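You operate a simulated robot arm through the tools that you are given. There is no shell and no other tool.

The job below is to be done with a simulated two-armed robot. You get a single attempt, and the scene is never put back.

JOB
The motor has tripped: set the overload to the motor plate and reset it.
Fine: isolator off before the starter door opens; door shut and isolator on again at the end. The hood stays up. Where these are worked on the way, their far stop is far enough and under half their travel is too little: starter door.

It is judged by the outcome, as a careful person would: the job done as asked, and still so three seconds after it is handed in. It fails if anything else is knocked over, pushed out of place, dropped, spilled or broken.

ROBOT AND FRAMES
Two 7-joint arms with fingered hands on one trunk, on a base that moves. Base frame: it is fixed to the floor where the robot stands at the start and does not move with it; the origin is under the middle of the robot, x ahead of it, y to its left, z up. Units: m, degrees, N and s.
The left shoulder is at the start at [0.07, 0.132, 1.121], the right one opposite. With the tool pointing down near the work surface each hand reaches from about 0.1 to 0.6 m from the robot's upright axis, wherever it stands, measured 20 degrees to its own side. Places, roughly: blue overload reset button [3.9, 0.3, 0.6]; control plate [4, 0, 0.6]; grey heater switch [3.9, -0.1, 0.7]; hydraulic unit isolator switch [3.9, 0.3, 0.8]; hydraulic unit selector switch [3.9, 0.1, 0.7]; starter door [3.9, 0.3, 0.7]; teal switch knob [4.3, 0.1, 0.7]. Payload 2.3 kg a hand.
The TCP of each hand is the grasp point between the finger pads, 0.025 m short of the fingertips. In the tool frame z runs along the fingers and y along their closing line. The gripper opens to 0.088 m; its body begins 0.029 m behind the TCP. The gripper is a hand of 3 fingers: y runs from the thumb to the fingers, the wrist lies at [-0.013, -0.097, -0.162] in the tool frame, and closing takes about 1.5 s.
Orientation is that of the tool frame in the base frame, as [roll, pitch, yaw] about the fixed x, y, z axes, in that order (R = Rz(yaw) Ry(pitch) Rx(roll)). With the fingers straight down and the wrist toward the robot, the tool's x, y and z point along [0, 1, 0], [1, 0, 0] and [0, 0, -1] of the base frame.

CONTROLS
- The arms move only by the tool play_rows. It takes "left_targets", "right_targets" or both (then of equal length, played together; a hand with none holds still); each is a list of rows, each an object of numbers (a shift or turn left out is 0, a gripper value left out holds the last): "tx", "ty", "tz": the shift along the tool's x, y, z in units of 150 mm (1.0 is 150 mm); "ax", "ay", "az": the turn, a rotation vector about the tool's x, y, z in units of 60 degrees (1.0 is 60 degrees). In form: [{"tx": .., "ty": .., "tz": .., "ax": .., "ay": .., "az": ..}, ...]. A call has 1 to 20 rows; each row is the pose to reach, as a shift and turn from the pose commanded when the call began, along the tool's axes at that moment. "left_grip" and "right_grip" are, for a hand that has rows, the opening, from 0 (shut) to 1 (fully open), set as the call begins (left out, the last holds). A call with a number of a shift or a turn outside -1 to 1 is refused whole. A row lasts 0.2 s, in which the tool goes at most 0.05 m and 8.6 degrees; a call with a longer step from one row to the next is refused whole, and so is a gripper value outside its range. Where a pose cannot be reached the arm comes as near as it can. A force on the tool above 50 N (or 10 N above the force at the start of the call, whichever is more), or a blocked arm, ends the call early, and 0.2 s more pass. Each finger travels about 0.108 m/s and halts on what it meets, pressing with about 29 N; the grip force reading is that of the motor and also rises with nothing between the fingers. The clock runs only during rows and for 0.2 s after the last one: add rows that repeat a pose to give the fingers time. The reply holds the time, the measured pose of the TCP, the force on the tool along the base axes, the opening and the grip force, in the units named above and with some noise, with the torque about the TCP (base axes, N m) and any sound that the robot's microphone picked up.
- Cameras (640 x 400 px; columns grow to the right, rows downward): "scene" is now at [0.1303, 0.0188, 1.4339]; the picture's right is [0.23, -0.97, -0.00], its down [-0.65, -0.15, -0.74] and it looks along [0.72, 0.17, -0.67] (base axes); focal length 260 px, centre (320, 200). "left" rides on the left gripper at [-0.058, -0.085, -0.1] in its tool frame; the picture's right is [-0.67, -0.35, 0.66], its down [0.69, -0.63, 0.37] and it looks along [0.29, 0.69, 0.66] (tool axes); focal length 261 px, centre (320, 200). "right" rides on the right gripper at [0.058, -0.085, -0.099] in its tool frame; the picture's right is [-0.67, 0.35, -0.66], its down [-0.69, -0.63, 0.37] and it looks along [-0.29, 0.69, 0.66] (tool axes); focal length 261 px, centre (320, 200). There is no depth. A picture from a camera that has moved, and an enlarged one, comes with that camera's place and axes in the base frame and with its lens.
- camera(camera): a new picture of that camera. The clock stands still meanwhile.
- lift_body(by): slides the trunk up (or, below 0, down) by that many m; the arms and the scene camera ride with it, the base frame stays. It gives what a move gives, with no picture.
- base_move(legs): drives the robot by 1 to 6 legs, each [ahead, left, turn to the left] in m, m and degrees, along the robot's own axes; the way and the turn of a leg run together, so that a leg with both is an arc; at most 1.5 m and 180 degrees a leg. The arms and the cameras ride along, it lands a little off, and it stops where it bumps. It gives what a move gives.
- hand_shape(shape, hand): the hand has 3 fingers and takes this shape, open, in about a second: jaw (thumb against the fingers, like two jaws); tri (thumb and two fingers); tip (a fingertip pinch); poke (one finger out to press); point (the index stretched); flat (the hand flat); cup (the hand cupped); fist (a fist). The gripper value then closes the fingers along that shape, each until it touches; the sizes above hold for jaw. It gives what a move gives, with no picture.
- aim_head(pan, tilt): turns the head with the scene camera to pan (to the left, within 86 degrees either way) and tilt (down, from -29 to 69), counted from straight ahead of the robot. It gives what a move gives.
- inspect(camera, box): a new picture of the part [left, top, right, bottom] of that camera's present view, enlarged. The clock stands still meanwhile.
- sign_off(): hands the job in; it is judged then, once.

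Nothing tells you exact positions but the pictures and the camera data. Unless the task says otherwise, let go and move clear before handing in.

The tools are called after ">>>" as a command line: name --argument value ..., lists and objects as JSON in quotes. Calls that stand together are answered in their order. play_rows: Moves the arms, as the interface text tells. Its arguments: {"type":"object","properties":{"left_targets":{"type":"array","items":{"type":"object","properties":{"tx":{"type":"number"},"ty":{"type":"number"},"tz":{"type":"number"},"ax":{"type":"number"},"ay":{"type":"number"},"az":{"type":"number"}}}},"left_grip":{"type":"number"},"right_targets":{"type":"array","items":{"type":"object","properties":{"tx":{"type":"number"},"ty":{"type":"number"},"tz":{"type":"number"},"ax":{"type":"number"},"ay":{"type":"number"},"az":{"type":"number"}}}},"right_grip":{"type":"number"}},"required":[]} The other tools are called the same way: lift_body (by) moves the trunk up or down; hand_shape (shape, hand) gives the hand a shape; base_move (legs) drives the base; aim_head (pan, tilt) turns the head that bears the scene camera; camera (camera) takes a picture; inspect (camera, box) takes an enlarged picture of a part of a camera's view; sign_off () hands the job in.

At the start:

```text
clock: 0.0
left_tcp_pos: [0.4045, 0.2068, 0.9758]
left_tool_rot: [180.0, 0.0, 90.0]
left_contact_force: [0.8, -0.6, 0.1]
left_torque: [-0.02, -0.01, 0.02]
left_gripper_width: 0.0872
left_finger_force: 0.0
left_shape: jaw
right_tcp_pos: [0.3368, -0.1222, 0.9215]
right_tool_rot: [179.9, 0.1, 90.1]
right_contact_force: [-0.9, 0.6, -0.4]
right_torque: [-0.03, -0.01, 0.02]
right_gripper_width: 0.0878
right_finger_force: 0.1
right_shape: jaw
trunk travel left (down, up): [-0.679, 0.161]
robot x, y, heading: [0.0011, 0.0008, 0.1]
head pan, tilt (commanded): [13.3, 42.1]
```

scene: 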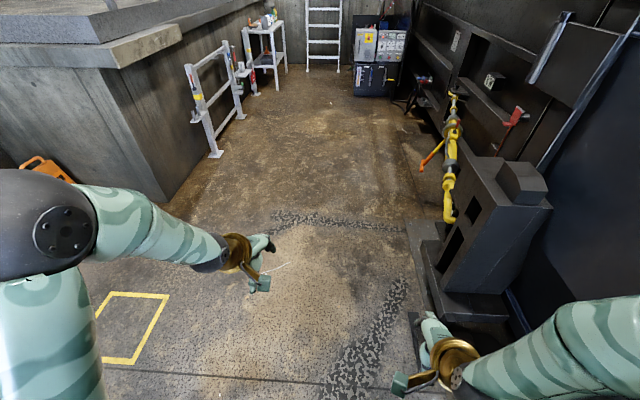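
right: 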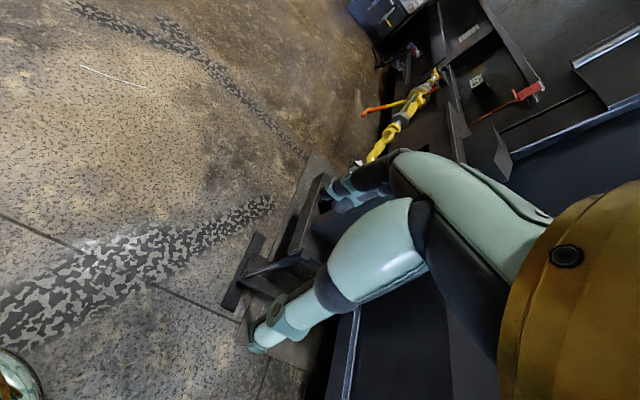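
left: 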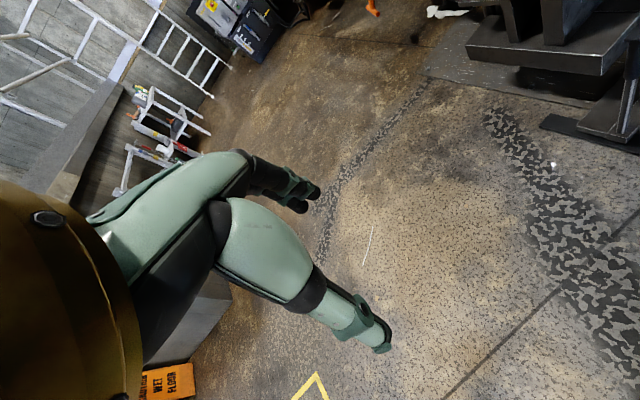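

I see a workshop with a hydraulic unit about 4 m ahead that has control boxes on top, next to a ladder and a bench. I'll aim the head at it and take enlarged pictures before driving.

>>> aim_head --pan 0 --tilt 15

>>> camera --camera "scene"

>>> inspect --camera "scene" --box '[220, 120, 420, 245]'

```text
clock: 0.9
left_tcp_pos: [0.4039, 0.2062, 0.9759]
left_tool_rot: [180.0, 0.0, 90.0]
left_contact_force: [0.4, 0.2, 0.4]
left_torque: [-0.03, 0.01, 0.01]
left_gripper_width: 0.0875
left_finger_force: 0.1
left_shape: jaw
right_tcp_pos: [0.3375, -0.1239, 0.9228]
right_tool_rot: [-180.0, 0.0, 90.0]
right_contact_force: [0.8, -0.1, -0.7]
right_torque: [0.0, -0.01, 0.01]
right_gripper_width: 0.0874
right_finger_force: 0.1
right_shape: jaw
trunk travel left (down, up): [-0.679, 0.161]
robot x, y, heading: [0.0012, 0.0022, 0.1]
head pan, tilt (commanded): [0.0, 15.0]
```

```text
taken
camera scene: at [0.1423, -0.0003, 1.4765], right [0.0, -1.0, 0.0], down [-0.26, 0.0, -0.97], along [0.97, 0.0, -0.26], focal length 260 px, centre (320, 200)
```

scene: 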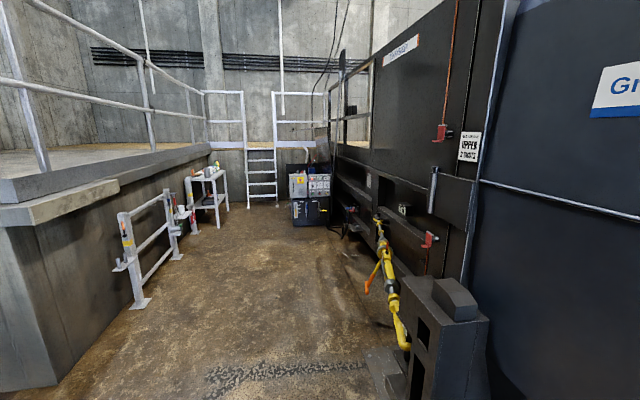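

```text
3.20 times, centred on (320, 182) of scene
camera zoom: at [0.1423, -0.0003, 1.4765], right [0.0, -1.0, 0.0], down [-0.26, 0.0, -0.97], along [0.97, 0.0, -0.26], focal length 831 px, centre (320, 256)
```

zoom: 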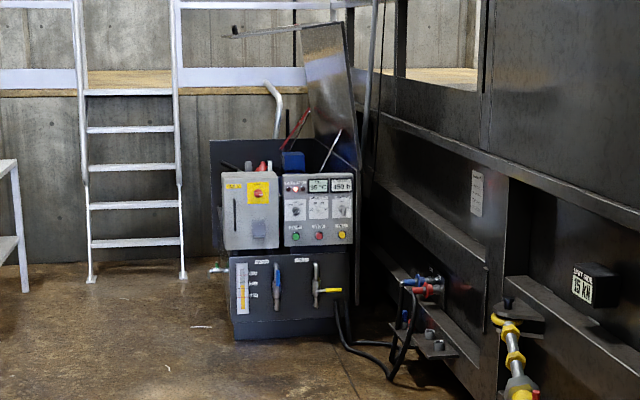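

The unit stands with its front facing me at about x = 3.9. The starter box is on the left with a red/yellow isolator, and the control panel is on the right. I'll shift left to clear the black stand on the right, drive to about 1.3 m from the unit and look again.

>>> base_move --legs '[[0, 0.25, 0], [1.3, 0, 0], [1.25, 0, 0]]'

>>> camera --camera "scene"

```text
clock: 14.6
left_tcp_pos: [2.9216, 0.4838, 0.9761]
left_tool_rot: [-180.0, 0.1, 91.1]
left_contact_force: [0.2, 0.2, 0.8]
left_torque: [0.02, -0.02, 0.0]
left_gripper_width: 0.0874
left_finger_force: 0.1
left_shape: jaw
right_tcp_pos: [2.8616, 0.1526, 0.9219]
right_tool_rot: [180.0, 0.0, 91.1]
right_contact_force: [-0.9, 0.4, -0.6]
right_torque: [0.02, -0.01, 0.03]
right_gripper_width: 0.0876
right_finger_force: 0.1
right_shape: jaw
trunk travel left (down, up): [-0.679, 0.161]
robot x, y, heading: [2.5196, 0.2708, 1.0]
head pan, tilt (commanded): [0.0, 15.0]
```

```text
taken
camera scene: at [2.6642, 0.2719, 1.4766], right [0.02, -1.0, 0.0], down [-0.26, 0.0, -0.97], along [0.97, 0.02, -0.26], focal length 260 px, centre (320, 200)
```

scene: 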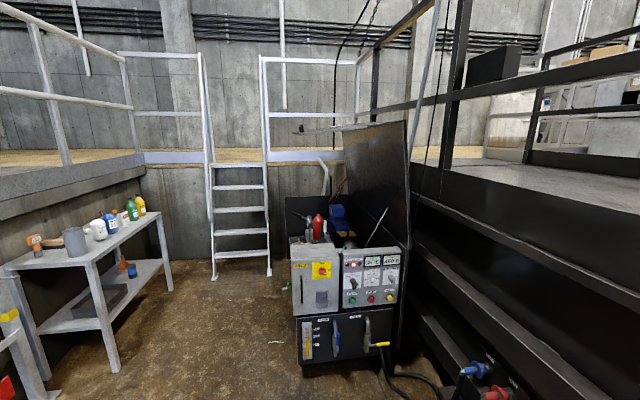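

>>> inspect --camera "scene" --box '[270, 180, 430, 280]'

>>> inspect --camera "scene" --box '[280, 280, 440, 380]'

```text
4.00 times, centred on (350, 230) of scene
camera zoom: at [2.6642, 0.2719, 1.4766], right [0.02, -1.0, 0.0], down [-0.26, 0.0, -0.97], along [0.97, 0.02, -0.26], focal length 1038 px, centre (200, 80)
```

zoom: 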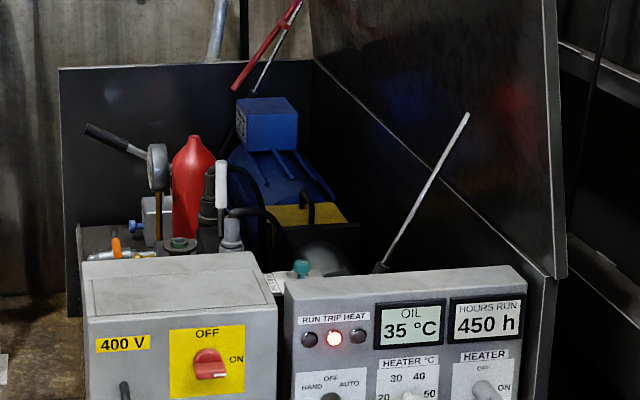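

```text
4.00 times, centred on (360, 330) of scene
camera zoom: at [2.6642, 0.2719, 1.4766], right [0.02, -1.0, 0.0], down [-0.26, 0.0, -0.97], along [0.97, 0.02, -0.26], focal length 1038 px, centre (160, -320)
```

zoom: 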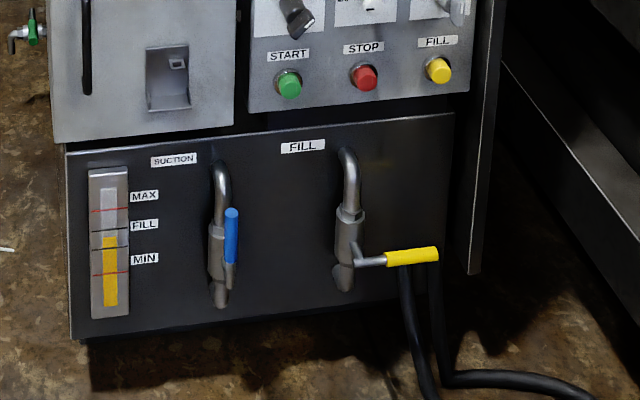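

The isolator is a red handle on a yellow plate at about (3.9, 0.29, 0.75), now at ON, and the TRIP lamp is lit. I'll drive closer, raise the trunk and look into the hood for the motor plate.

>>> base_move --legs '[[0.6, 0, -1.0]]'

>>> aim_head --pan 0 --tilt 42

>>> lift_body --by 0.16

>>> camera --camera "scene"

```text
clock: 18.1
left_tcp_pos: [3.539, 0.4945, 0.9769]
left_tool_rot: [-179.9, 0.0, 91.0]
left_contact_force: [0.2, 0.1, 0.1]
left_torque: [0.0, -0.02, 0.01]
left_gripper_width: 0.0875
left_finger_force: 0.1
left_shape: jaw
right_tcp_pos: [3.4774, 0.1638, 0.9229]
right_tool_rot: [-179.9, 0.0, 90.9]
right_contact_force: [-0.3, 0.1, -0.2]
right_torque: [0.04, 0.04, -0.03]
right_gripper_width: 0.0875
right_finger_force: 0.0
right_shape: jaw
trunk travel left (down, up): [-0.679, 0.161]
robot x, y, heading: [3.1395, 0.2789, 0.7]
head pan, tilt (commanded): [0.0, 15.0]
```

```text
clock: 19.0
left_tcp_pos: [3.5384, 0.4936, 0.976]
left_tool_rot: [179.9, 0.0, 90.9]
left_contact_force: [-0.6, -0.2, 0.1]
left_torque: [-0.01, -0.03, 0.02]
left_gripper_width: 0.0874
left_finger_force: 0.0
left_shape: jaw
right_tcp_pos: [3.4788, 0.165, 0.9228]
right_tool_rot: [-180.0, 0.0, 90.9]
right_contact_force: [0.4, 0.4, 0.5]
right_torque: [0.0, 0.02, 0.0]
right_gripper_width: 0.0874
right_finger_force: 0.2
right_shape: jaw
trunk travel left (down, up): [-0.679, 0.161]
robot x, y, heading: [3.1387, 0.282, 1.1]
head pan, tilt (commanded): [0.0, 42.0]
```

```text
clock: 20.8
left_tcp_pos: [3.537, 0.495, 1.1361]
left_tool_rot: [180.0, 0.0, 91.1]
left_contact_force: [-1.0, -0.4, -0.2]
left_torque: [0.0, 0.01, -0.01]
left_gripper_width: 0.0876
left_finger_force: 0.1
left_shape: jaw
right_tcp_pos: [3.4786, 0.1633, 1.0809]
right_tool_rot: [-180.0, 0.0, 91.0]
right_contact_force: [-0.1, 0.2, -0.1]
right_torque: [0.03, -0.02, -0.02]
right_gripper_width: 0.0878
right_finger_force: 0.1
right_shape: jaw
trunk travel left (down, up): [-0.839, 0.001]
robot x, y, heading: [3.1376, 0.2808, 0.9]
head pan, tilt (commanded): [0.0, 42.0]
```

```text
taken
camera scene: at [3.2711, 0.2829, 1.5941], right [0.02, -1.0, 0.0], down [-0.67, -0.01, -0.74], along [0.74, 0.01, -0.67], focal length 260 px, centre (320, 200)
```

scene: 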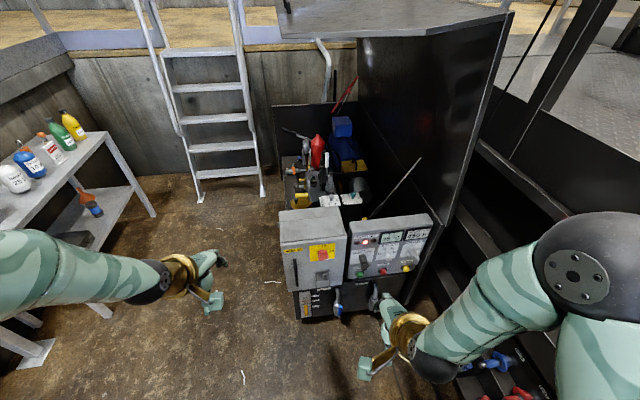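

>>> inspect --camera "scene" --box '[270, 100, 430, 200]'

>>> inspect --camera "scene" --box '[270, 180, 450, 330]'

>>> inspect --camera "scene" --box '[310, 110, 374, 150]'

>>> inspect --camera "scene" --box '[280, 145, 360, 195]'

```text
4.00 times, centred on (350, 150) of scene
camera zoom: at [3.2711, 0.2829, 1.5941], right [0.02, -1.0, 0.0], down [-0.67, -0.01, -0.74], along [0.74, 0.01, -0.67], focal length 1038 px, centre (200, 400)
```

zoom: 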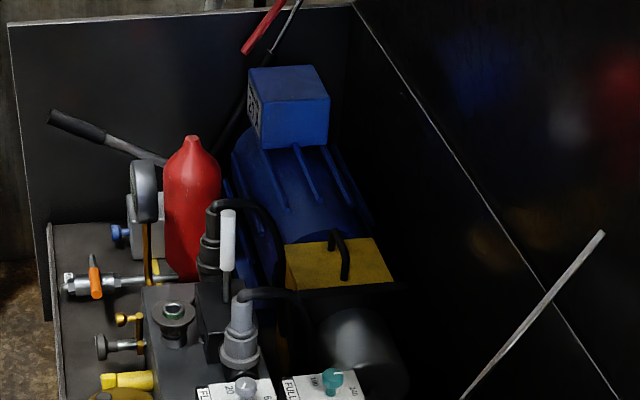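

```text
2.67 times, centred on (360, 255) of scene
camera zoom: at [3.2711, 0.2829, 1.5941], right [0.02, -1.0, 0.0], down [-0.67, -0.01, -0.74], along [0.74, 0.01, -0.67], focal length 692 px, centre (213, 53)
```

zoom: 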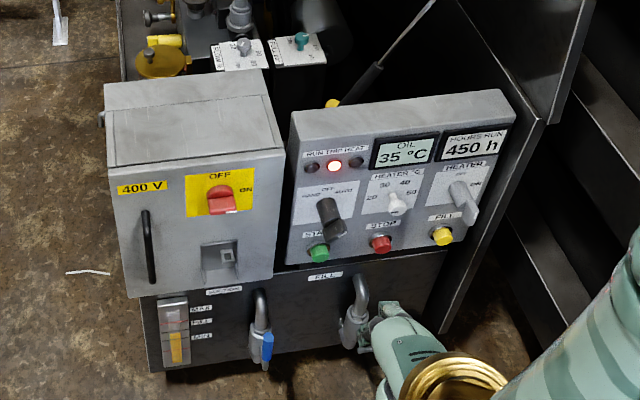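

```text
10.00 times, centred on (342, 130) of scene
camera zoom: at [3.2711, 0.2829, 1.5941], right [0.02, -1.0, 0.0], down [-0.67, -0.01, -0.74], along [0.74, 0.01, -0.67], focal length 2596 px, centre (100, 900)
```

zoom: 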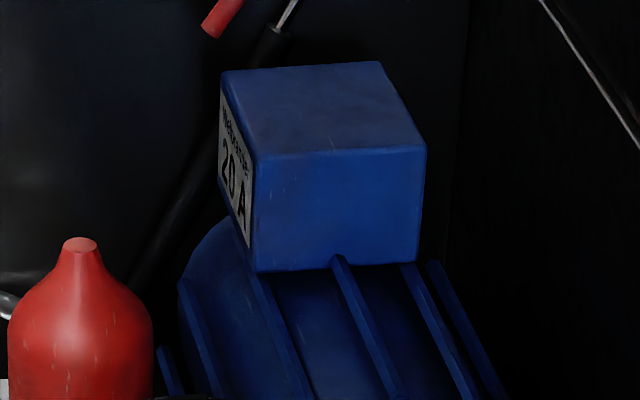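

```text
8.00 times, centred on (320, 170) of scene
camera zoom: at [3.2711, 0.2829, 1.5941], right [0.02, -1.0, 0.0], down [-0.67, -0.01, -0.74], along [0.74, 0.01, -0.67], focal length 2077 px, centre (320, 440)
```

zoom: 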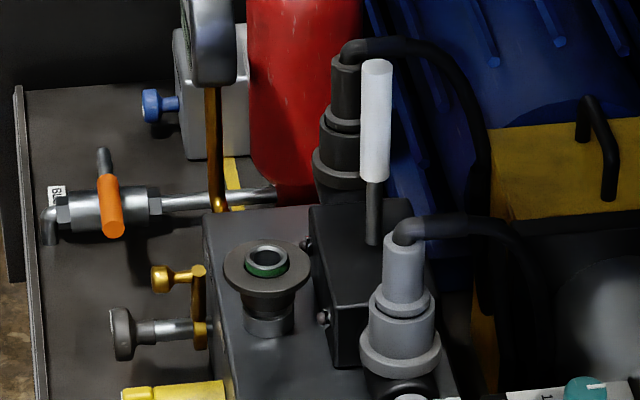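

The motor's terminal box carries a plate on its left side that seems to read "20 A". I'll move left to view it more squarely before trusting the reading.

>>> base_move --legs '[[0, 0.6, 0]]'

>>> aim_head --pan -35 --tilt 35

>>> camera --camera "scene"

```text
clock: 24.2
left_tcp_pos: [3.5233, 1.095, 1.1368]
left_tool_rot: [-180.0, -0.1, 91.5]
left_contact_force: [-0.8, -0.4, -0.1]
left_torque: [-0.01, 0.0, 0.01]
left_gripper_width: 0.0876
left_finger_force: 0.0
left_shape: jaw
right_tcp_pos: [3.4653, 0.7629, 1.0824]
right_tool_rot: [180.0, -0.1, 91.5]
right_contact_force: [-0.9, -0.7, -0.6]
right_torque: [-0.01, 0.02, 0.0]
right_gripper_width: 0.0877
right_finger_force: 0.0
right_shape: jaw
trunk travel left (down, up): [-0.839, 0.001]
robot x, y, heading: [3.1253, 0.8792, 1.6]
head pan, tilt (commanded): [0.0, 42.0]
```

```text
clock: 25.2
left_tcp_pos: [3.5233, 1.0961, 1.1367]
left_tool_rot: [180.0, 0.0, 91.5]
left_contact_force: [-0.3, -0.1, -1.0]
left_torque: [0.02, -0.03, 0.02]
left_gripper_width: 0.0876
left_finger_force: 0.0
left_shape: jaw
right_tcp_pos: [3.4648, 0.7648, 1.0812]
right_tool_rot: [-180.0, 0.0, 91.5]
right_contact_force: [0.7, 0.2, 0.7]
right_torque: [0.03, -0.02, 0.01]
right_gripper_width: 0.0876
right_finger_force: 0.0
right_shape: jaw
trunk travel left (down, up): [-0.839, 0.001]
robot x, y, heading: [3.1274, 0.8769, 1.5]
head pan, tilt (commanded): [-35.0, 35.0]
```

```text
taken
camera scene: at [3.2476, 0.8316, 1.6046], right [-0.55, -0.83, 0.0], down [-0.48, 0.32, -0.82], along [0.68, -0.45, -0.57], focal length 260 px, centre (320, 200)
```

scene: 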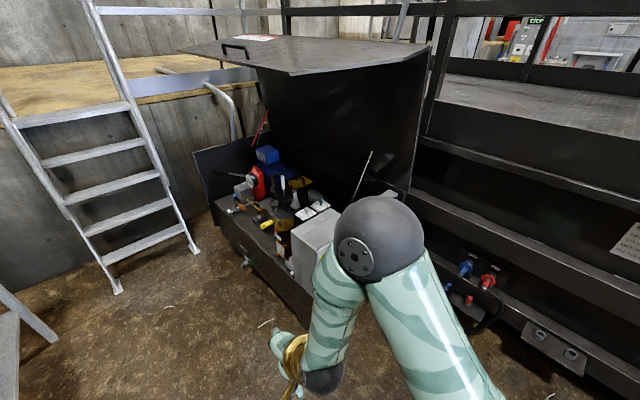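

>>> inspect --camera "scene" --box '[245, 138, 293, 168]'

>>> inspect --camera "scene" --box '[220, 140, 348, 220]'

>>> inspect --camera "scene" --box '[200, 20, 296, 80]'

```text
13.33 times, centred on (269, 153) of scene
camera zoom: at [3.2476, 0.8316, 1.6046], right [-0.55, -0.83, 0.0], down [-0.48, 0.32, -0.82], along [0.68, -0.45, -0.57], focal length 3461 px, centre (1000, 827)
```

zoom: 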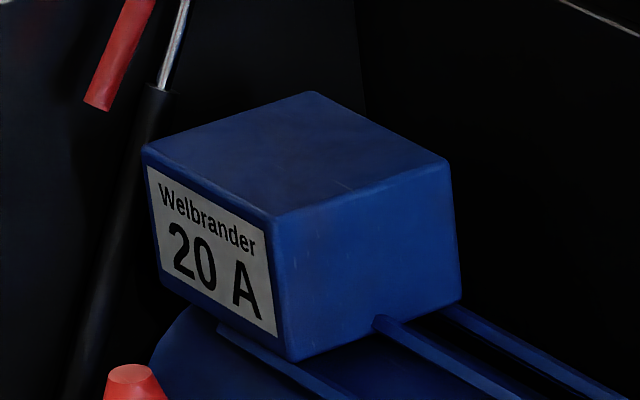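

```text
5.00 times, centred on (284, 180) of scene
camera zoom: at [3.2476, 0.8316, 1.6046], right [-0.55, -0.83, 0.0], down [-0.48, 0.32, -0.82], along [0.68, -0.45, -0.57], focal length 1298 px, centre (500, 300)
```

zoom: 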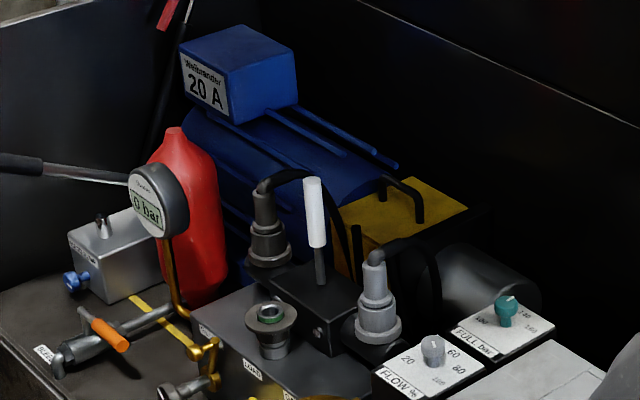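

```text
6.67 times, centred on (248, 50) of scene
camera zoom: at [3.2476, 0.8316, 1.6046], right [-0.55, -0.83, 0.0], down [-0.48, 0.32, -0.82], along [0.68, -0.45, -0.57], focal length 1731 px, centre (800, 1200)
```

zoom: 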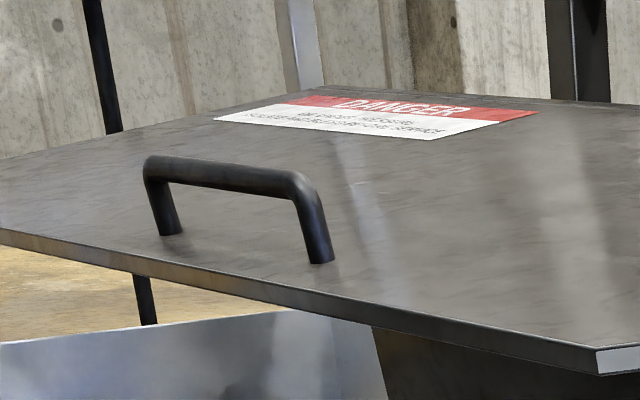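

The motor plate clearly reads 20 A, so that is the overload setting. Next I go back in front of the starter box, lower the trunk and study the isolator, door handle and hinge side up close.

>>> base_move --legs '[[0.0, -0.5, -1.5]]'

>>> lift_body --by -0.4

>>> aim_head --pan 0 --tilt 35

>>> camera --camera "scene"

```text
clock: 28.2
left_tcp_pos: [3.536, 0.5877, 1.136]
left_tool_rot: [180.0, 0.2, 90.4]
left_contact_force: [-1.5, 0.4, 0.2]
left_torque: [0.0, -0.04, 0.03]
left_gripper_width: 0.0876
left_finger_force: 0.1
left_shape: jaw
right_tcp_pos: [3.4702, 0.2561, 1.0821]
right_tool_rot: [-180.0, 0.1, 90.3]
right_contact_force: [0.5, -0.4, -0.3]
right_torque: [0.03, -0.01, -0.01]
right_gripper_width: 0.0877
right_finger_force: 0.1
right_shape: jaw
trunk travel left (down, up): [-0.839, 0.001]
robot x, y, heading: [3.1338, 0.3759, 0.6]
head pan, tilt (commanded): [-35.0, 35.0]
```

```text
clock: 32.0
left_tcp_pos: [3.5352, 0.5869, 0.7365]
left_tool_rot: [-180.0, 0.0, 90.4]
left_contact_force: [-0.1, -0.1, 0.5]
left_torque: [0.01, -0.01, -0.06]
left_gripper_width: 0.0877
left_finger_force: 0.1
left_shape: jaw
right_tcp_pos: [3.471, 0.2556, 0.6823]
right_tool_rot: [180.0, 0.0, 90.3]
right_contact_force: [-0.5, -0.3, 0.5]
right_torque: [-0.03, -0.02, 0.03]
right_gripper_width: 0.0872
right_finger_force: 0.1
right_shape: jaw
trunk travel left (down, up): [-0.439, 0.401]
robot x, y, heading: [3.1342, 0.3796, 0.5]
head pan, tilt (commanded): [-35.0, 35.0]
```

```text
clock: 33.0
left_tcp_pos: [3.5349, 0.5859, 0.7357]
left_tool_rot: [180.0, 0.0, 90.4]
left_contact_force: [0.0, 0.2, -0.3]
left_torque: [0.01, 0.03, -0.01]
left_gripper_width: 0.0876
left_finger_force: 0.0
left_shape: jaw
right_tcp_pos: [3.4707, 0.2541, 0.6826]
right_tool_rot: [180.0, 0.1, 90.4]
right_contact_force: [0.1, 0.0, 0.2]
right_torque: [0.0, -0.01, 0.02]
right_gripper_width: 0.0875
right_finger_force: 0.1
right_shape: jaw
trunk travel left (down, up): [-0.439, 0.401]
robot x, y, heading: [3.1348, 0.378, 0.4]
head pan, tilt (commanded): [0.0, 35.0]
```

```text
taken
camera scene: at [3.2703, 0.3767, 1.2046], right [0.01, -1.0, 0.0], down [-0.57, 0.0, -0.82], along [0.82, 0.0, -0.57], focal length 260 px, centre (320, 200)
```

scene: 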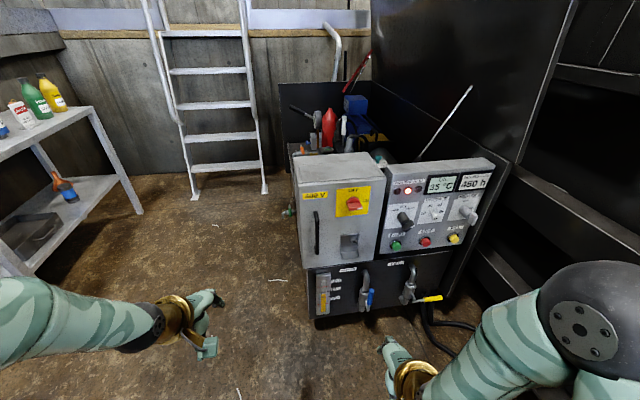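

>>> inspect --camera "scene" --box '[280, 145, 408, 265]'

>>> inspect --camera "scene" --box '[320, 175, 384, 215]'

>>> inspect --camera "scene" --box '[320, 220, 384, 260]'

>>> inspect --camera "scene" --box '[285, 180, 349, 260]'

```text
3.33 times, centred on (344, 205) of scene
camera zoom: at [3.2703, 0.3767, 1.2046], right [0.01, -1.0, 0.0], down [-0.57, 0.0, -0.82], along [0.82, 0.0, -0.57], focal length 865 px, centre (240, 183)
```

zoom: 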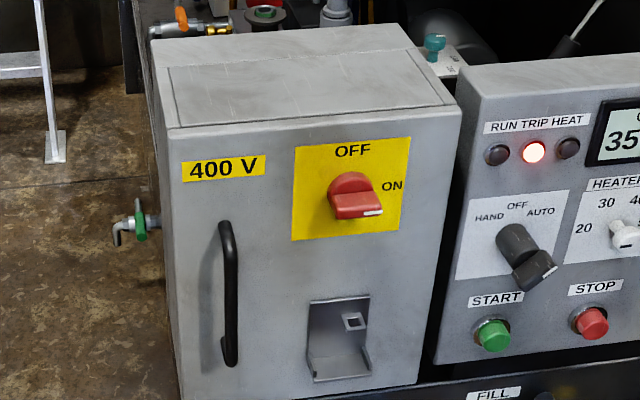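

```text
10.00 times, centred on (352, 195) of scene
camera zoom: at [3.2703, 0.3767, 1.2046], right [0.01, -1.0, 0.0], down [-0.57, 0.0, -0.82], along [0.82, 0.0, -0.57], focal length 2596 px, centre (0, 250)
```

zoom: 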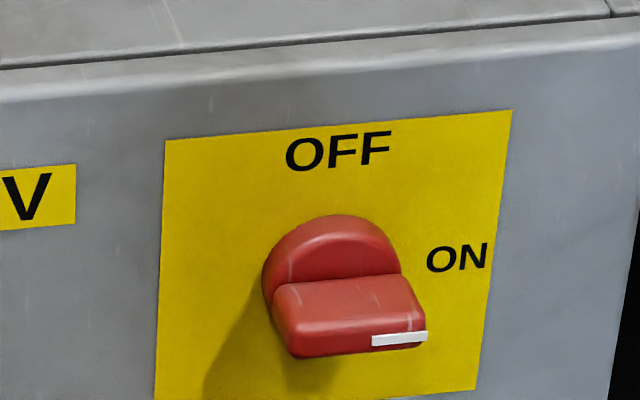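

```text
10.00 times, centred on (352, 240) of scene
camera zoom: at [3.2703, 0.3767, 1.2046], right [0.01, -1.0, 0.0], down [-0.57, 0.0, -0.82], along [0.82, 0.0, -0.57], focal length 2596 px, centre (0, -200)
```

zoom: 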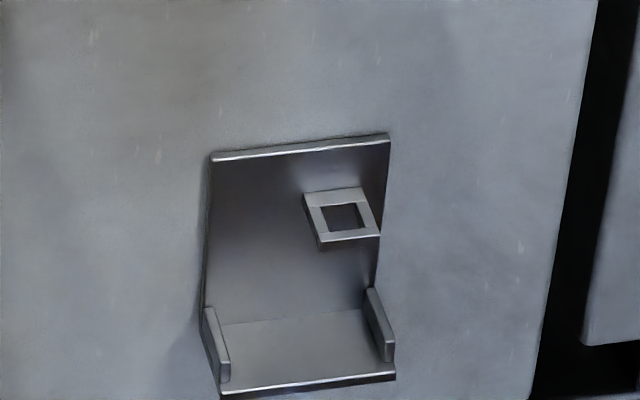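

```text
5.00 times, centred on (317, 220) of scene
camera zoom: at [3.2703, 0.3767, 1.2046], right [0.01, -1.0, 0.0], down [-0.57, 0.0, -0.82], along [0.82, 0.0, -0.57], focal length 1298 px, centre (335, 100)
```

zoom: 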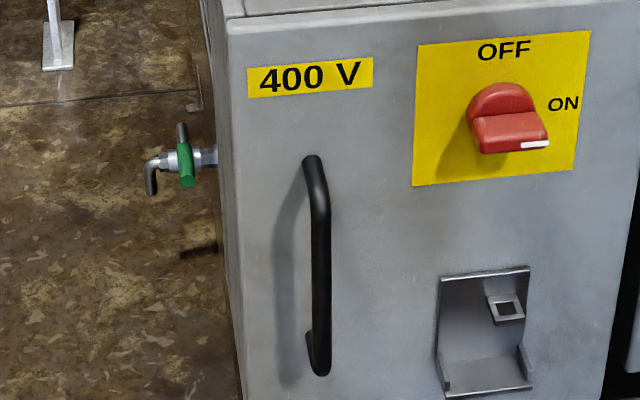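

The front of the unit is turned about 8.5° from my frame. The door is about 0.25 m wide, with a black vertical handle on the left and its hinge therefore on the right. The isolator hub is near (3.89, 0.285, 0.765). I'll square up to the unit and move closer.

>>> base_move --legs '[[0.145, -0.1, 0], [0, 0, 8.1]]'

>>> camera --camera "scene"

>>> camera --camera "left"

>>> camera --camera "right"

```text
clock: 35.1
left_tcp_pos: [3.6453, 0.538, 0.7352]
left_tool_rot: [179.9, 0.0, 98.0]
left_contact_force: [-0.2, 0.0, 0.9]
left_torque: [-0.02, 0.0, -0.02]
left_gripper_width: 0.0875
left_finger_force: 0.0
left_shape: jaw
right_tcp_pos: [3.6251, 0.2014, 0.6827]
right_tool_rot: [179.9, -0.1, 98.0]
right_contact_force: [0.5, 0.1, -0.2]
right_torque: [0.01, -0.01, -0.01]
right_gripper_width: 0.0874
right_finger_force: 0.0
right_shape: jaw
trunk travel left (down, up): [-0.439, 0.401]
robot x, y, heading: [3.2729, 0.2799, 8.1]
head pan, tilt (commanded): [0.0, 35.0]
```

```text
taken
camera scene: at [3.4094, 0.2964, 1.2046], right [0.14, -0.99, 0.0], down [-0.57, -0.08, -0.82], along [0.81, 0.11, -0.57], focal length 260 px, centre (320, 200)
```

scene: 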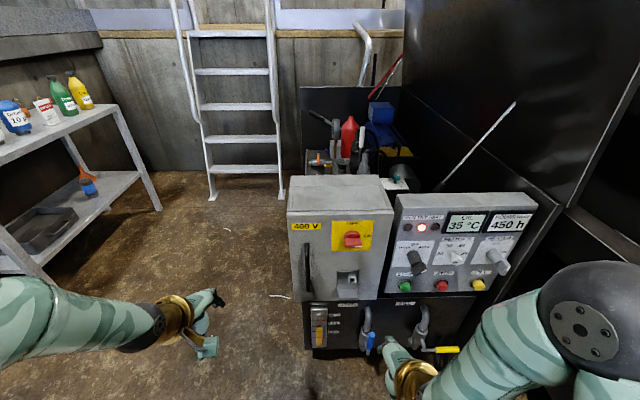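

```text
taken
camera left: at [3.5688, 0.4693, 0.8352], right [-0.25, -0.71, -0.66], down [-0.72, 0.59, -0.37], along [0.65, 0.38, -0.66], focal length 261 px, centre (320, 200)
```

left: 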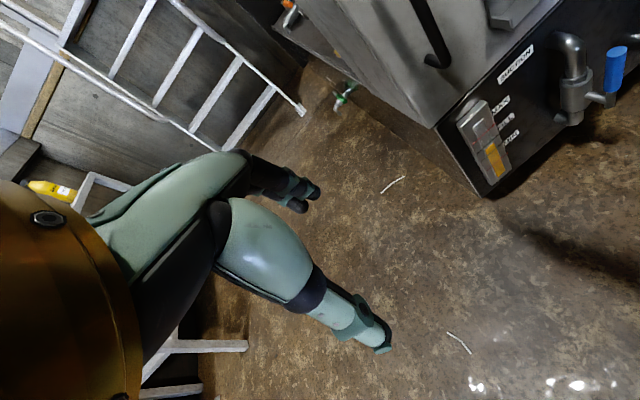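

```text
taken
camera right: at [3.533, 0.2491, 0.7813], right [0.44, -0.61, 0.66], down [-0.53, -0.77, -0.37], along [0.73, -0.19, -0.66], focal length 261 px, centre (320, 200)
```

right: 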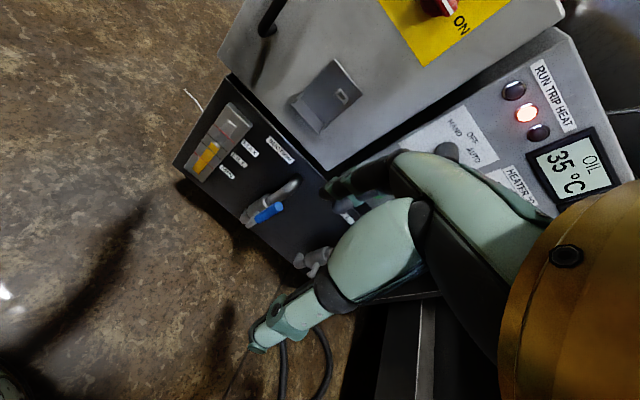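

>>> inspect --camera "scene" --box '[276, 165, 404, 315]'

>>> inspect --camera "right" --box '[200, 0, 600, 250]'

>>> inspect --camera "scene" --box '[320, 210, 384, 250]'

```text
2.67 times, centred on (340, 240) of scene
camera zoom: at [3.4094, 0.2964, 1.2046], right [0.14, -0.99, 0.0], down [-0.57, -0.08, -0.82], along [0.81, 0.11, -0.57], focal length 692 px, centre (267, 93)
```

zoom: 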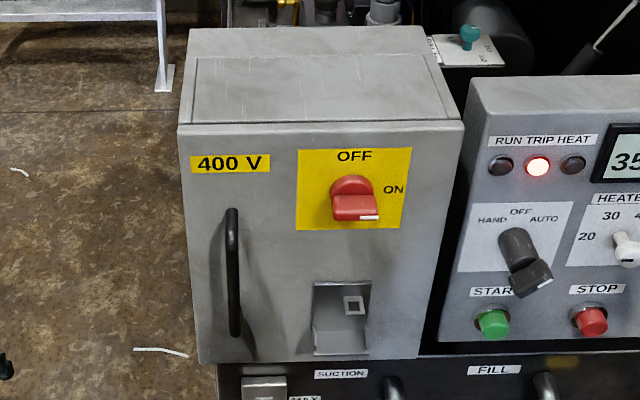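

```text
1.60 times, centred on (400, 125) of right
camera zoom: at [3.533, 0.2491, 0.7813], right [0.44, -0.61, 0.66], down [-0.53, -0.77, -0.37], along [0.73, -0.19, -0.66], focal length 417 px, centre (192, 320)
```

zoom: 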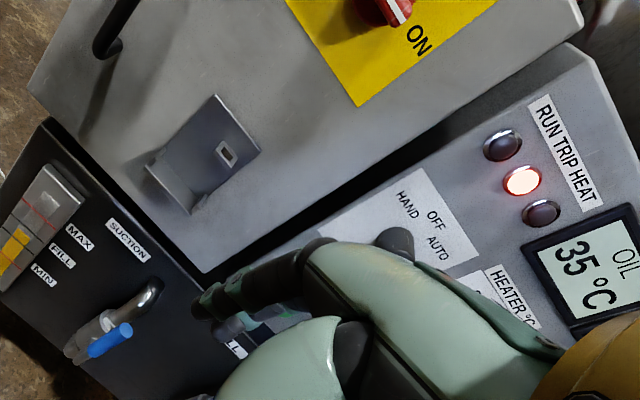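

```text
10.00 times, centred on (352, 230) of scene
camera zoom: at [3.4094, 0.2964, 1.2046], right [0.14, -0.99, 0.0], down [-0.57, -0.08, -0.82], along [0.81, 0.11, -0.57], focal length 2596 px, centre (0, -100)
```

zoom: 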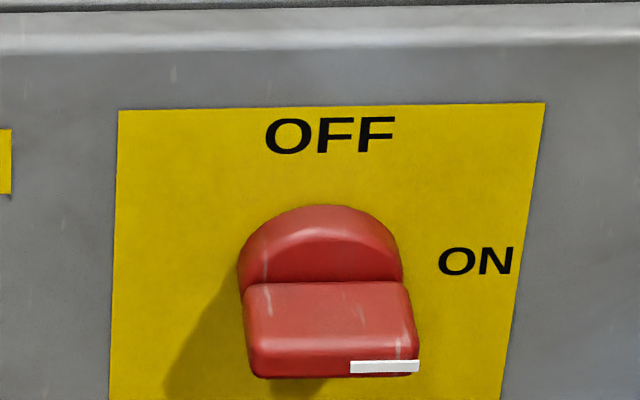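

I've triangulated the door plane and the isolator bar. The bar is about 11 mm thick and 40 mm long, horizontal, centred at roughly z = 0.77. I'll turn the right hand to point forward with its closing line vertical.

>>> play_rows --right_targets '[{"ax": -0.125, "tz": -0.05}, {"ax": -0.25, "tz": -0.1}, {"ax": -0.375, "tz": -0.15}, {"ax": -0.5, "tz": -0.2}, {"ax": -0.625, "tz": -0.25}, {"ax": -0.75, "tz": -0.3}, {"ax": -0.875, "tz": -0.35}, {"ax": -1.0, "tz": -0.4}]'

>>> play_rows --right_targets '[{"ax": -0.125}, {"ax": -0.25}, {"ax": -0.375}, {"ax": -0.5}]'

>>> camera --camera "scene"

>>> camera --camera "right"

```text
clock: 36.9
left_tcp_pos: [3.6454, 0.54, 0.7353]
left_tool_rot: [-180.0, 0.1, 98.1]
left_contact_force: [0.6, -0.1, 0.4]
left_torque: [-0.01, 0.02, 0.04]
left_gripper_width: 0.0876
left_finger_force: 0.1
left_shape: jaw
right_tcp_pos: [3.6894, 0.2218, 0.7626]
right_tool_rot: [120.1, 0.0, 98.1]
right_contact_force: [0.3, -0.3, 0.1]
right_torque: [0.0, 0.0, -0.03]
right_gripper_width: 0.0877
right_finger_force: 0.0
right_shape: jaw
right hand out of reach, approached as far as the arm can: row 1, 2, 3, 4, 5, 6, 7, 8
trunk travel left (down, up): [-0.439, 0.401]
robot x, y, heading: [3.2754, 0.2781, 7.9]
head pan, tilt (commanded): [0.0, 35.0]
```

```text
clock: 37.9
left_tcp_pos: [3.6461, 0.5376, 0.7359]
left_tool_rot: [-179.9, 0.1, 98.2]
left_contact_force: [0.8, -1.2, 0.1]
left_torque: [-0.04, 0.03, 0.02]
left_gripper_width: 0.0875
left_finger_force: 0.0
left_shape: jaw
right_tcp_pos: [3.7922, 0.2285, 0.7794]
right_tool_rot: [90.0, 0.0, 98.0]
right_contact_force: [0.0, 0.0, -0.6]
right_torque: [0.01, -0.02, -0.03]
right_gripper_width: 0.0877
right_finger_force: 0.0
right_shape: jaw
right hand out of reach, approached as far as the arm can: row 1, 2, 3, 4
trunk travel left (down, up): [-0.439, 0.401]
robot x, y, heading: [3.2759, 0.2807, 7.9]
head pan, tilt (commanded): [0.0, 35.0]
```

```text
taken
camera scene: at [3.4101, 0.2962, 1.2045], right [0.14, -0.99, 0.0], down [-0.57, -0.08, -0.82], along [0.81, 0.11, -0.57], focal length 260 px, centre (320, 200)
```

scene: 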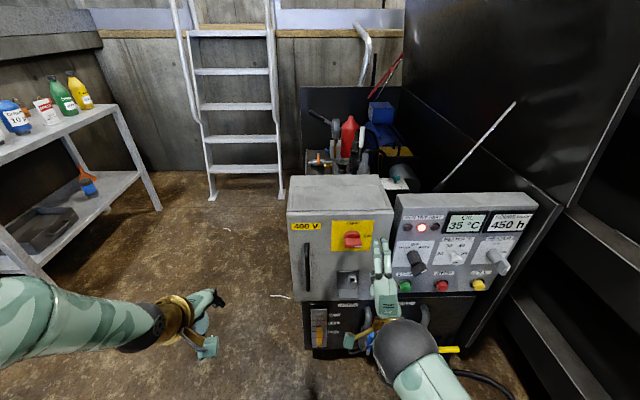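

```text
taken
camera right: at [3.6863, 0.2742, 0.6945], right [-0.56, -0.75, 0.35], down [0.46, -0.63, -0.63], along [0.69, -0.19, 0.69], focal length 261 px, centre (320, 200)
```

right: 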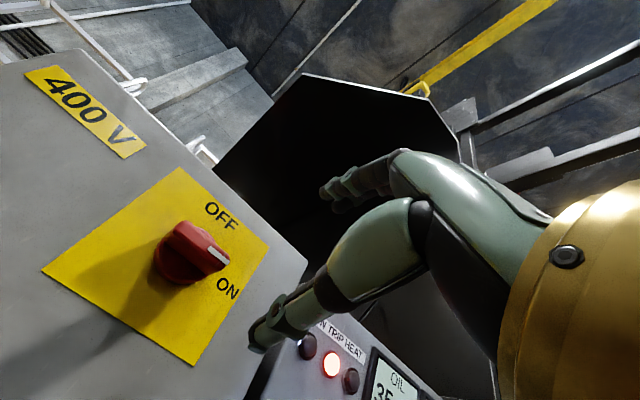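

The arm was folded too tightly at this distance. I'll back the base off 10 cm for comfortable reach and re-check the hand pose.

>>> base_move --legs '[[-0.1, 0, 0]]'

>>> play_rows --right_targets '[{"tz": 0.0}]'

>>> camera --camera "right"

```text
clock: 39.1
left_tcp_pos: [3.5427, 0.5247, 0.7369]
left_tool_rot: [180.0, 0.0, 98.2]
left_contact_force: [-0.6, 0.3, 0.2]
left_torque: [0.0, 0.0, 0.03]
left_gripper_width: 0.0875
left_finger_force: 0.1
left_shape: jaw
right_tcp_pos: [3.6911, 0.216, 0.7798]
right_tool_rot: [90.1, 0.0, 98.2]
right_contact_force: [0.1, -0.4, -0.4]
right_torque: [0.02, 0.01, -0.02]
right_gripper_width: 0.0878
right_finger_force: 0.1
right_shape: jaw
trunk travel left (down, up): [-0.439, 0.401]
robot x, y, heading: [3.1712, 0.2639, 8.1]
head pan, tilt (commanded): [0.0, 35.0]
```

```text
clock: 39.5
left_tcp_pos: [3.5433, 0.525, 0.7359]
left_tool_rot: [-180.0, 0.1, 98.2]
left_contact_force: [0.6, -0.4, -0.3]
left_torque: [0.01, 0.01, -0.01]
left_gripper_width: 0.0875
left_finger_force: 0.1
left_shape: jaw
right_tcp_pos: [3.6905, 0.2163, 0.7791]
right_tool_rot: [90.1, 0.0, 98.0]
right_contact_force: [1.2, 0.5, 0.1]
right_torque: [0.01, -0.03, 0.0]
right_gripper_width: 0.0878
right_finger_force: 0.0
right_shape: jaw
trunk travel left (down, up): [-0.439, 0.401]
robot x, y, heading: [3.1733, 0.261, 7.8]
head pan, tilt (commanded): [0.0, 35.0]
```

```text
taken
camera right: at [3.5847, 0.2606, 0.695], right [-0.55, -0.76, 0.35], down [0.46, -0.63, -0.63], along [0.7, -0.19, 0.69], focal length 261 px, centre (320, 200)
```

right: 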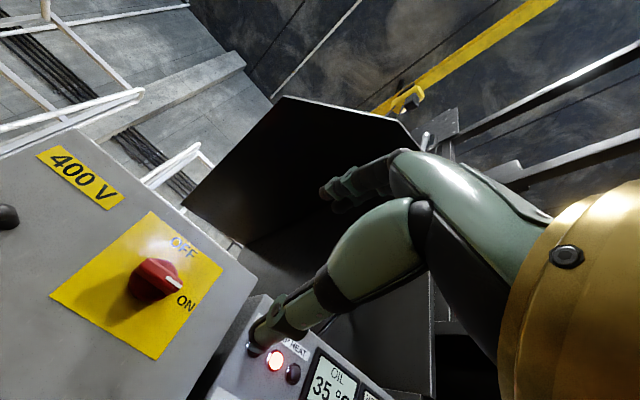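

>>> play_rows --right_targets '[{"tx": 0.1, "ty": -0.03, "tz": 0.1}, {"tx": 0.2, "ty": -0.06, "tz": 0.3}, {"tx": 0.28, "ty": -0.087, "tz": 0.5}, {"tx": 0.28, "ty": -0.087, "tz": 0.7}]' --right_grip 0.6

>>> camera --camera "right"

>>> camera --camera "scene"

>>> inspect --camera "scene" --box '[276, 165, 404, 265]'

```text
clock: 40.5
left_tcp_pos: [3.543, 0.5237, 0.7361]
left_tool_rot: [-180.0, 0.0, 98.0]
left_contact_force: [0.3, 0.7, -0.7]
left_torque: [0.03, 0.01, 0.02]
left_gripper_width: 0.0875
left_finger_force: 0.0
left_shape: jaw
right_tcp_pos: [3.7868, 0.2678, 0.766]
right_tool_rot: [90.2, 0.0, 98.0]
right_contact_force: [0.8, -0.6, 0.3]
right_torque: [-0.02, 0.02, -0.01]
right_gripper_width: 0.0531
right_finger_force: 0.0
right_shape: jaw
trunk travel left (down, up): [-0.439, 0.401]
robot x, y, heading: [3.1744, 0.2652, 8.0]
head pan, tilt (commanded): [0.0, 35.0]
```

```text
taken
camera right: at [3.6817, 0.3123, 0.6815], right [-0.55, -0.75, 0.35], down [0.45, -0.63, -0.63], along [0.7, -0.19, 0.69], focal length 261 px, centre (320, 200)
```

right: 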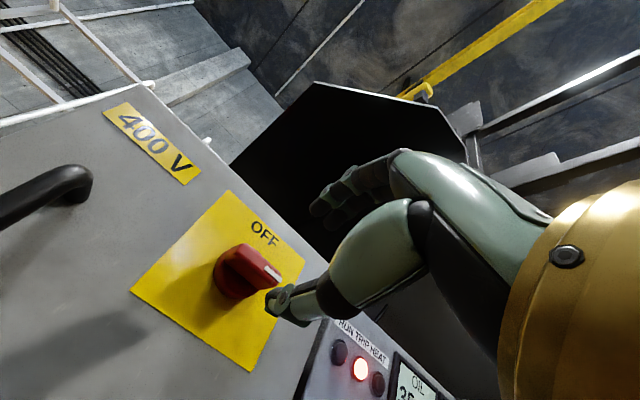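

```text
taken
camera scene: at [3.3086, 0.2817, 1.2046], right [0.14, -0.99, 0.0], down [-0.57, -0.08, -0.82], along [0.81, 0.12, -0.57], focal length 260 px, centre (320, 200)
```

scene: 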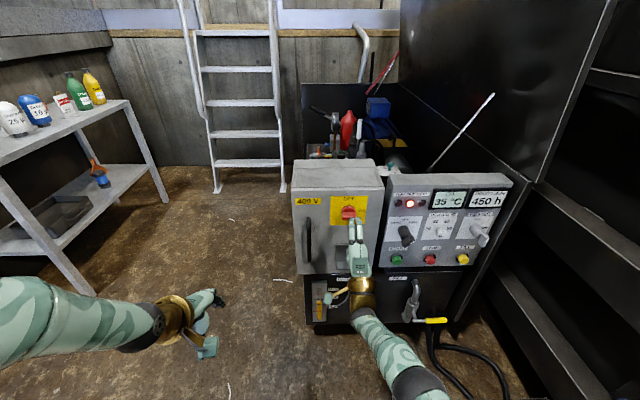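

```text
4.00 times, centred on (340, 215) of scene
camera zoom: at [3.3086, 0.2817, 1.2046], right [0.14, -0.99, 0.0], down [-0.57, -0.08, -0.82], along [0.81, 0.12, -0.57], focal length 1038 px, centre (240, 140)
```

zoom: 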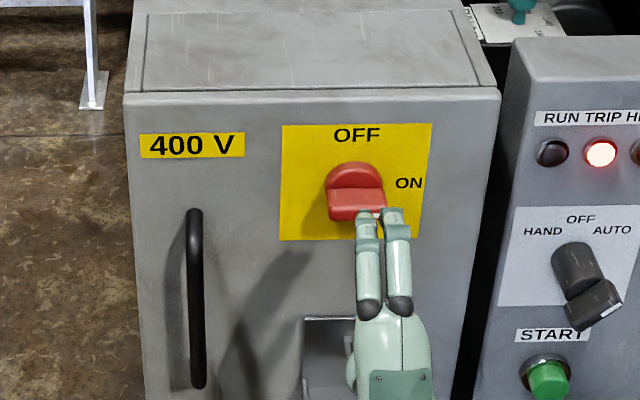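

The fingers are just below the bar and lined up with the isolator, within a few millimetres. I'll advance so they straddle the bar.

>>> play_rows --right_targets '[{"tx": 0.05, "tz": 0.1}, {"tx": 0.05, "tz": 0.2}, {"tx": 0.05, "tz": 0.3}, {"tx": 0.05, "tz": 0.39}]'

>>> camera --camera "right"

>>> inspect --camera "scene" --box '[300, 180, 396, 240]'

```text
clock: 41.5
left_tcp_pos: [3.5443, 0.5245, 0.7362]
left_tool_rot: [180.0, 0.0, 98.0]
left_contact_force: [-0.4, 0.3, -1.1]
left_torque: [0.01, 0.0, 0.0]
left_gripper_width: 0.0878
left_finger_force: 0.1
left_shape: jaw
right_tcp_pos: [3.7951, 0.2712, 0.781]
right_tool_rot: [90.1, 0.0, 98.0]
right_contact_force: [0.4, 0.0, 0.3]
right_torque: [-0.03, -0.04, 0.01]
right_gripper_width: 0.0533
right_finger_force: 0.0
right_shape: jaw
right hand out of reach, approached as far as the arm can: row 1, 2, 3, 4
trunk travel left (down, up): [-0.439, 0.401]
robot x, y, heading: [3.1757, 0.2633, 7.9]
head pan, tilt (commanded): [0.0, 35.0]
```

```text
taken
camera right: at [3.6892, 0.3151, 0.6967], right [-0.55, -0.76, 0.35], down [0.46, -0.63, -0.63], along [0.7, -0.19, 0.69], focal length 261 px, centre (320, 200)
```

right: 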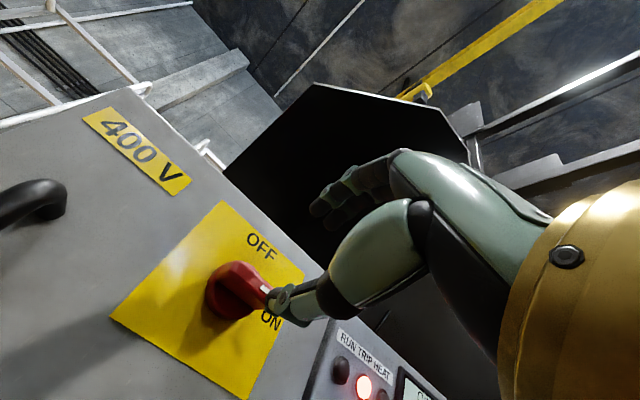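

```text
6.67 times, centred on (348, 210) of scene
camera zoom: at [3.3081, 0.2824, 1.2046], right [0.14, -0.99, 0.0], down [-0.57, -0.08, -0.82], along [0.81, 0.12, -0.57], focal length 1731 px, centre (133, 133)
```

zoom: 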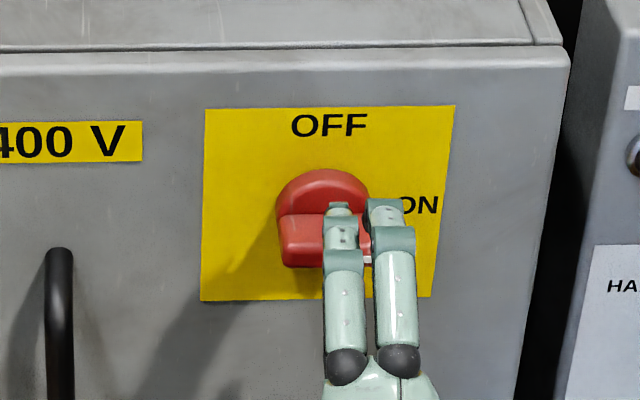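

At this stance the hand runs out of reach about 5 cm short. I'll retract, lower the trunk and move the base 9 cm forward, so the shoulder is nearer the height of the work.

>>> play_rows --right_targets '[{"tz": -0.2}, {"tz": -0.4}, {"tz": -0.6}]'

>>> lift_body --by -0.15

>>> base_move --legs '[[0.09, 0, 0]]'

>>> play_rows --right_targets '[{"ty": 0.2}, {"ty": 0.4}, {"ty": 0.6}, {"ty": 0.8}, {"ty": 0.9}]'

>>> camera --camera "scene"

```text
clock: 42.3
left_tcp_pos: [3.5426, 0.5244, 0.7351]
left_tool_rot: [-179.9, 0.0, 98.2]
left_contact_force: [-0.3, -0.1, -0.1]
left_torque: [0.01, -0.01, 0.02]
left_gripper_width: 0.0876
left_finger_force: 0.1
left_shape: jaw
right_tcp_pos: [3.7057, 0.2625, 0.7817]
right_tool_rot: [89.9, 0.0, 98.0]
right_contact_force: [0.1, -0.9, 0.4]
right_torque: [-0.01, 0.01, 0.01]
right_gripper_width: 0.0531
right_finger_force: 0.0
right_shape: jaw
trunk travel left (down, up): [-0.439, 0.401]
robot x, y, heading: [3.1722, 0.2613, 7.9]
head pan, tilt (commanded): [0.0, 35.0]
```

```text
clock: 44.0
left_tcp_pos: [3.5432, 0.5236, 0.5863]
left_tool_rot: [180.0, 0.0, 98.2]
left_contact_force: [-1.3, 0.3, 1.2]
left_torque: [0.01, 0.0, -0.01]
left_gripper_width: 0.0877
left_finger_force: 0.1
left_shape: jaw
right_tcp_pos: [3.7063, 0.2622, 0.632]
right_tool_rot: [90.1, 0.0, 98.2]
right_contact_force: [-0.3, 0.0, -0.5]
right_torque: [0.05, 0.04, 0.0]
right_gripper_width: 0.0529
right_finger_force: 0.1
right_shape: jaw
trunk travel left (down, up): [-0.289, 0.551]
robot x, y, heading: [3.1694, 0.2632, 8.1]
head pan, tilt (commanded): [0.0, 35.0]
```

```text
clock: 45.1
left_tcp_pos: [3.6312, 0.5373, 0.5852]
left_tool_rot: [-179.9, 0.0, 98.3]
left_contact_force: [-0.1, -0.3, 0.8]
left_torque: [0.02, -0.02, -0.02]
left_gripper_width: 0.0875
left_finger_force: 0.0
left_shape: jaw
right_tcp_pos: [3.7947, 0.2749, 0.631]
right_tool_rot: [90.1, 0.0, 98.3]
right_contact_force: [0.0, 0.4, -0.3]
right_torque: [0.0, 0.01, 0.0]
right_gripper_width: 0.0531
right_finger_force: 0.1
right_shape: jaw
trunk travel left (down, up): [-0.289, 0.551]
robot x, y, heading: [3.2626, 0.2733, 8.1]
head pan, tilt (commanded): [0.0, 35.0]
```

```text
clock: 46.3
left_tcp_pos: [3.631, 0.5378, 0.5848]
left_tool_rot: [-180.0, 0.0, 98.2]
left_contact_force: [-0.1, -1.4, -0.2]
left_torque: [-0.02, 0.01, 0.0]
left_gripper_width: 0.0876
left_finger_force: 0.1
left_shape: jaw
right_tcp_pos: [3.7943, 0.2757, 0.7665]
right_tool_rot: [90.1, 0.0, 98.1]
right_contact_force: [-0.7, -0.3, 0.1]
right_torque: [0.0, -0.03, -0.03]
right_gripper_width: 0.0531
right_finger_force: 0.0
right_shape: jaw
trunk travel left (down, up): [-0.289, 0.551]
robot x, y, heading: [3.2647, 0.2758, 8.1]
head pan, tilt (commanded): [0.0, 35.0]
```

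```text
taken
camera scene: at [3.3965, 0.2951, 1.0546], right [0.14, -0.99, 0.0], down [-0.57, -0.08, -0.82], along [0.81, 0.12, -0.57], focal length 260 px, centre (320, 200)
```

scene: 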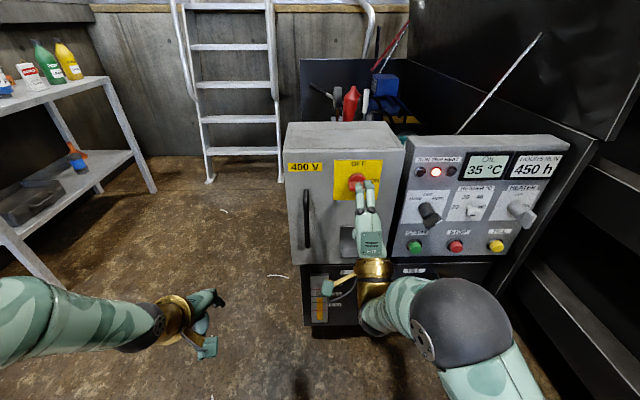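

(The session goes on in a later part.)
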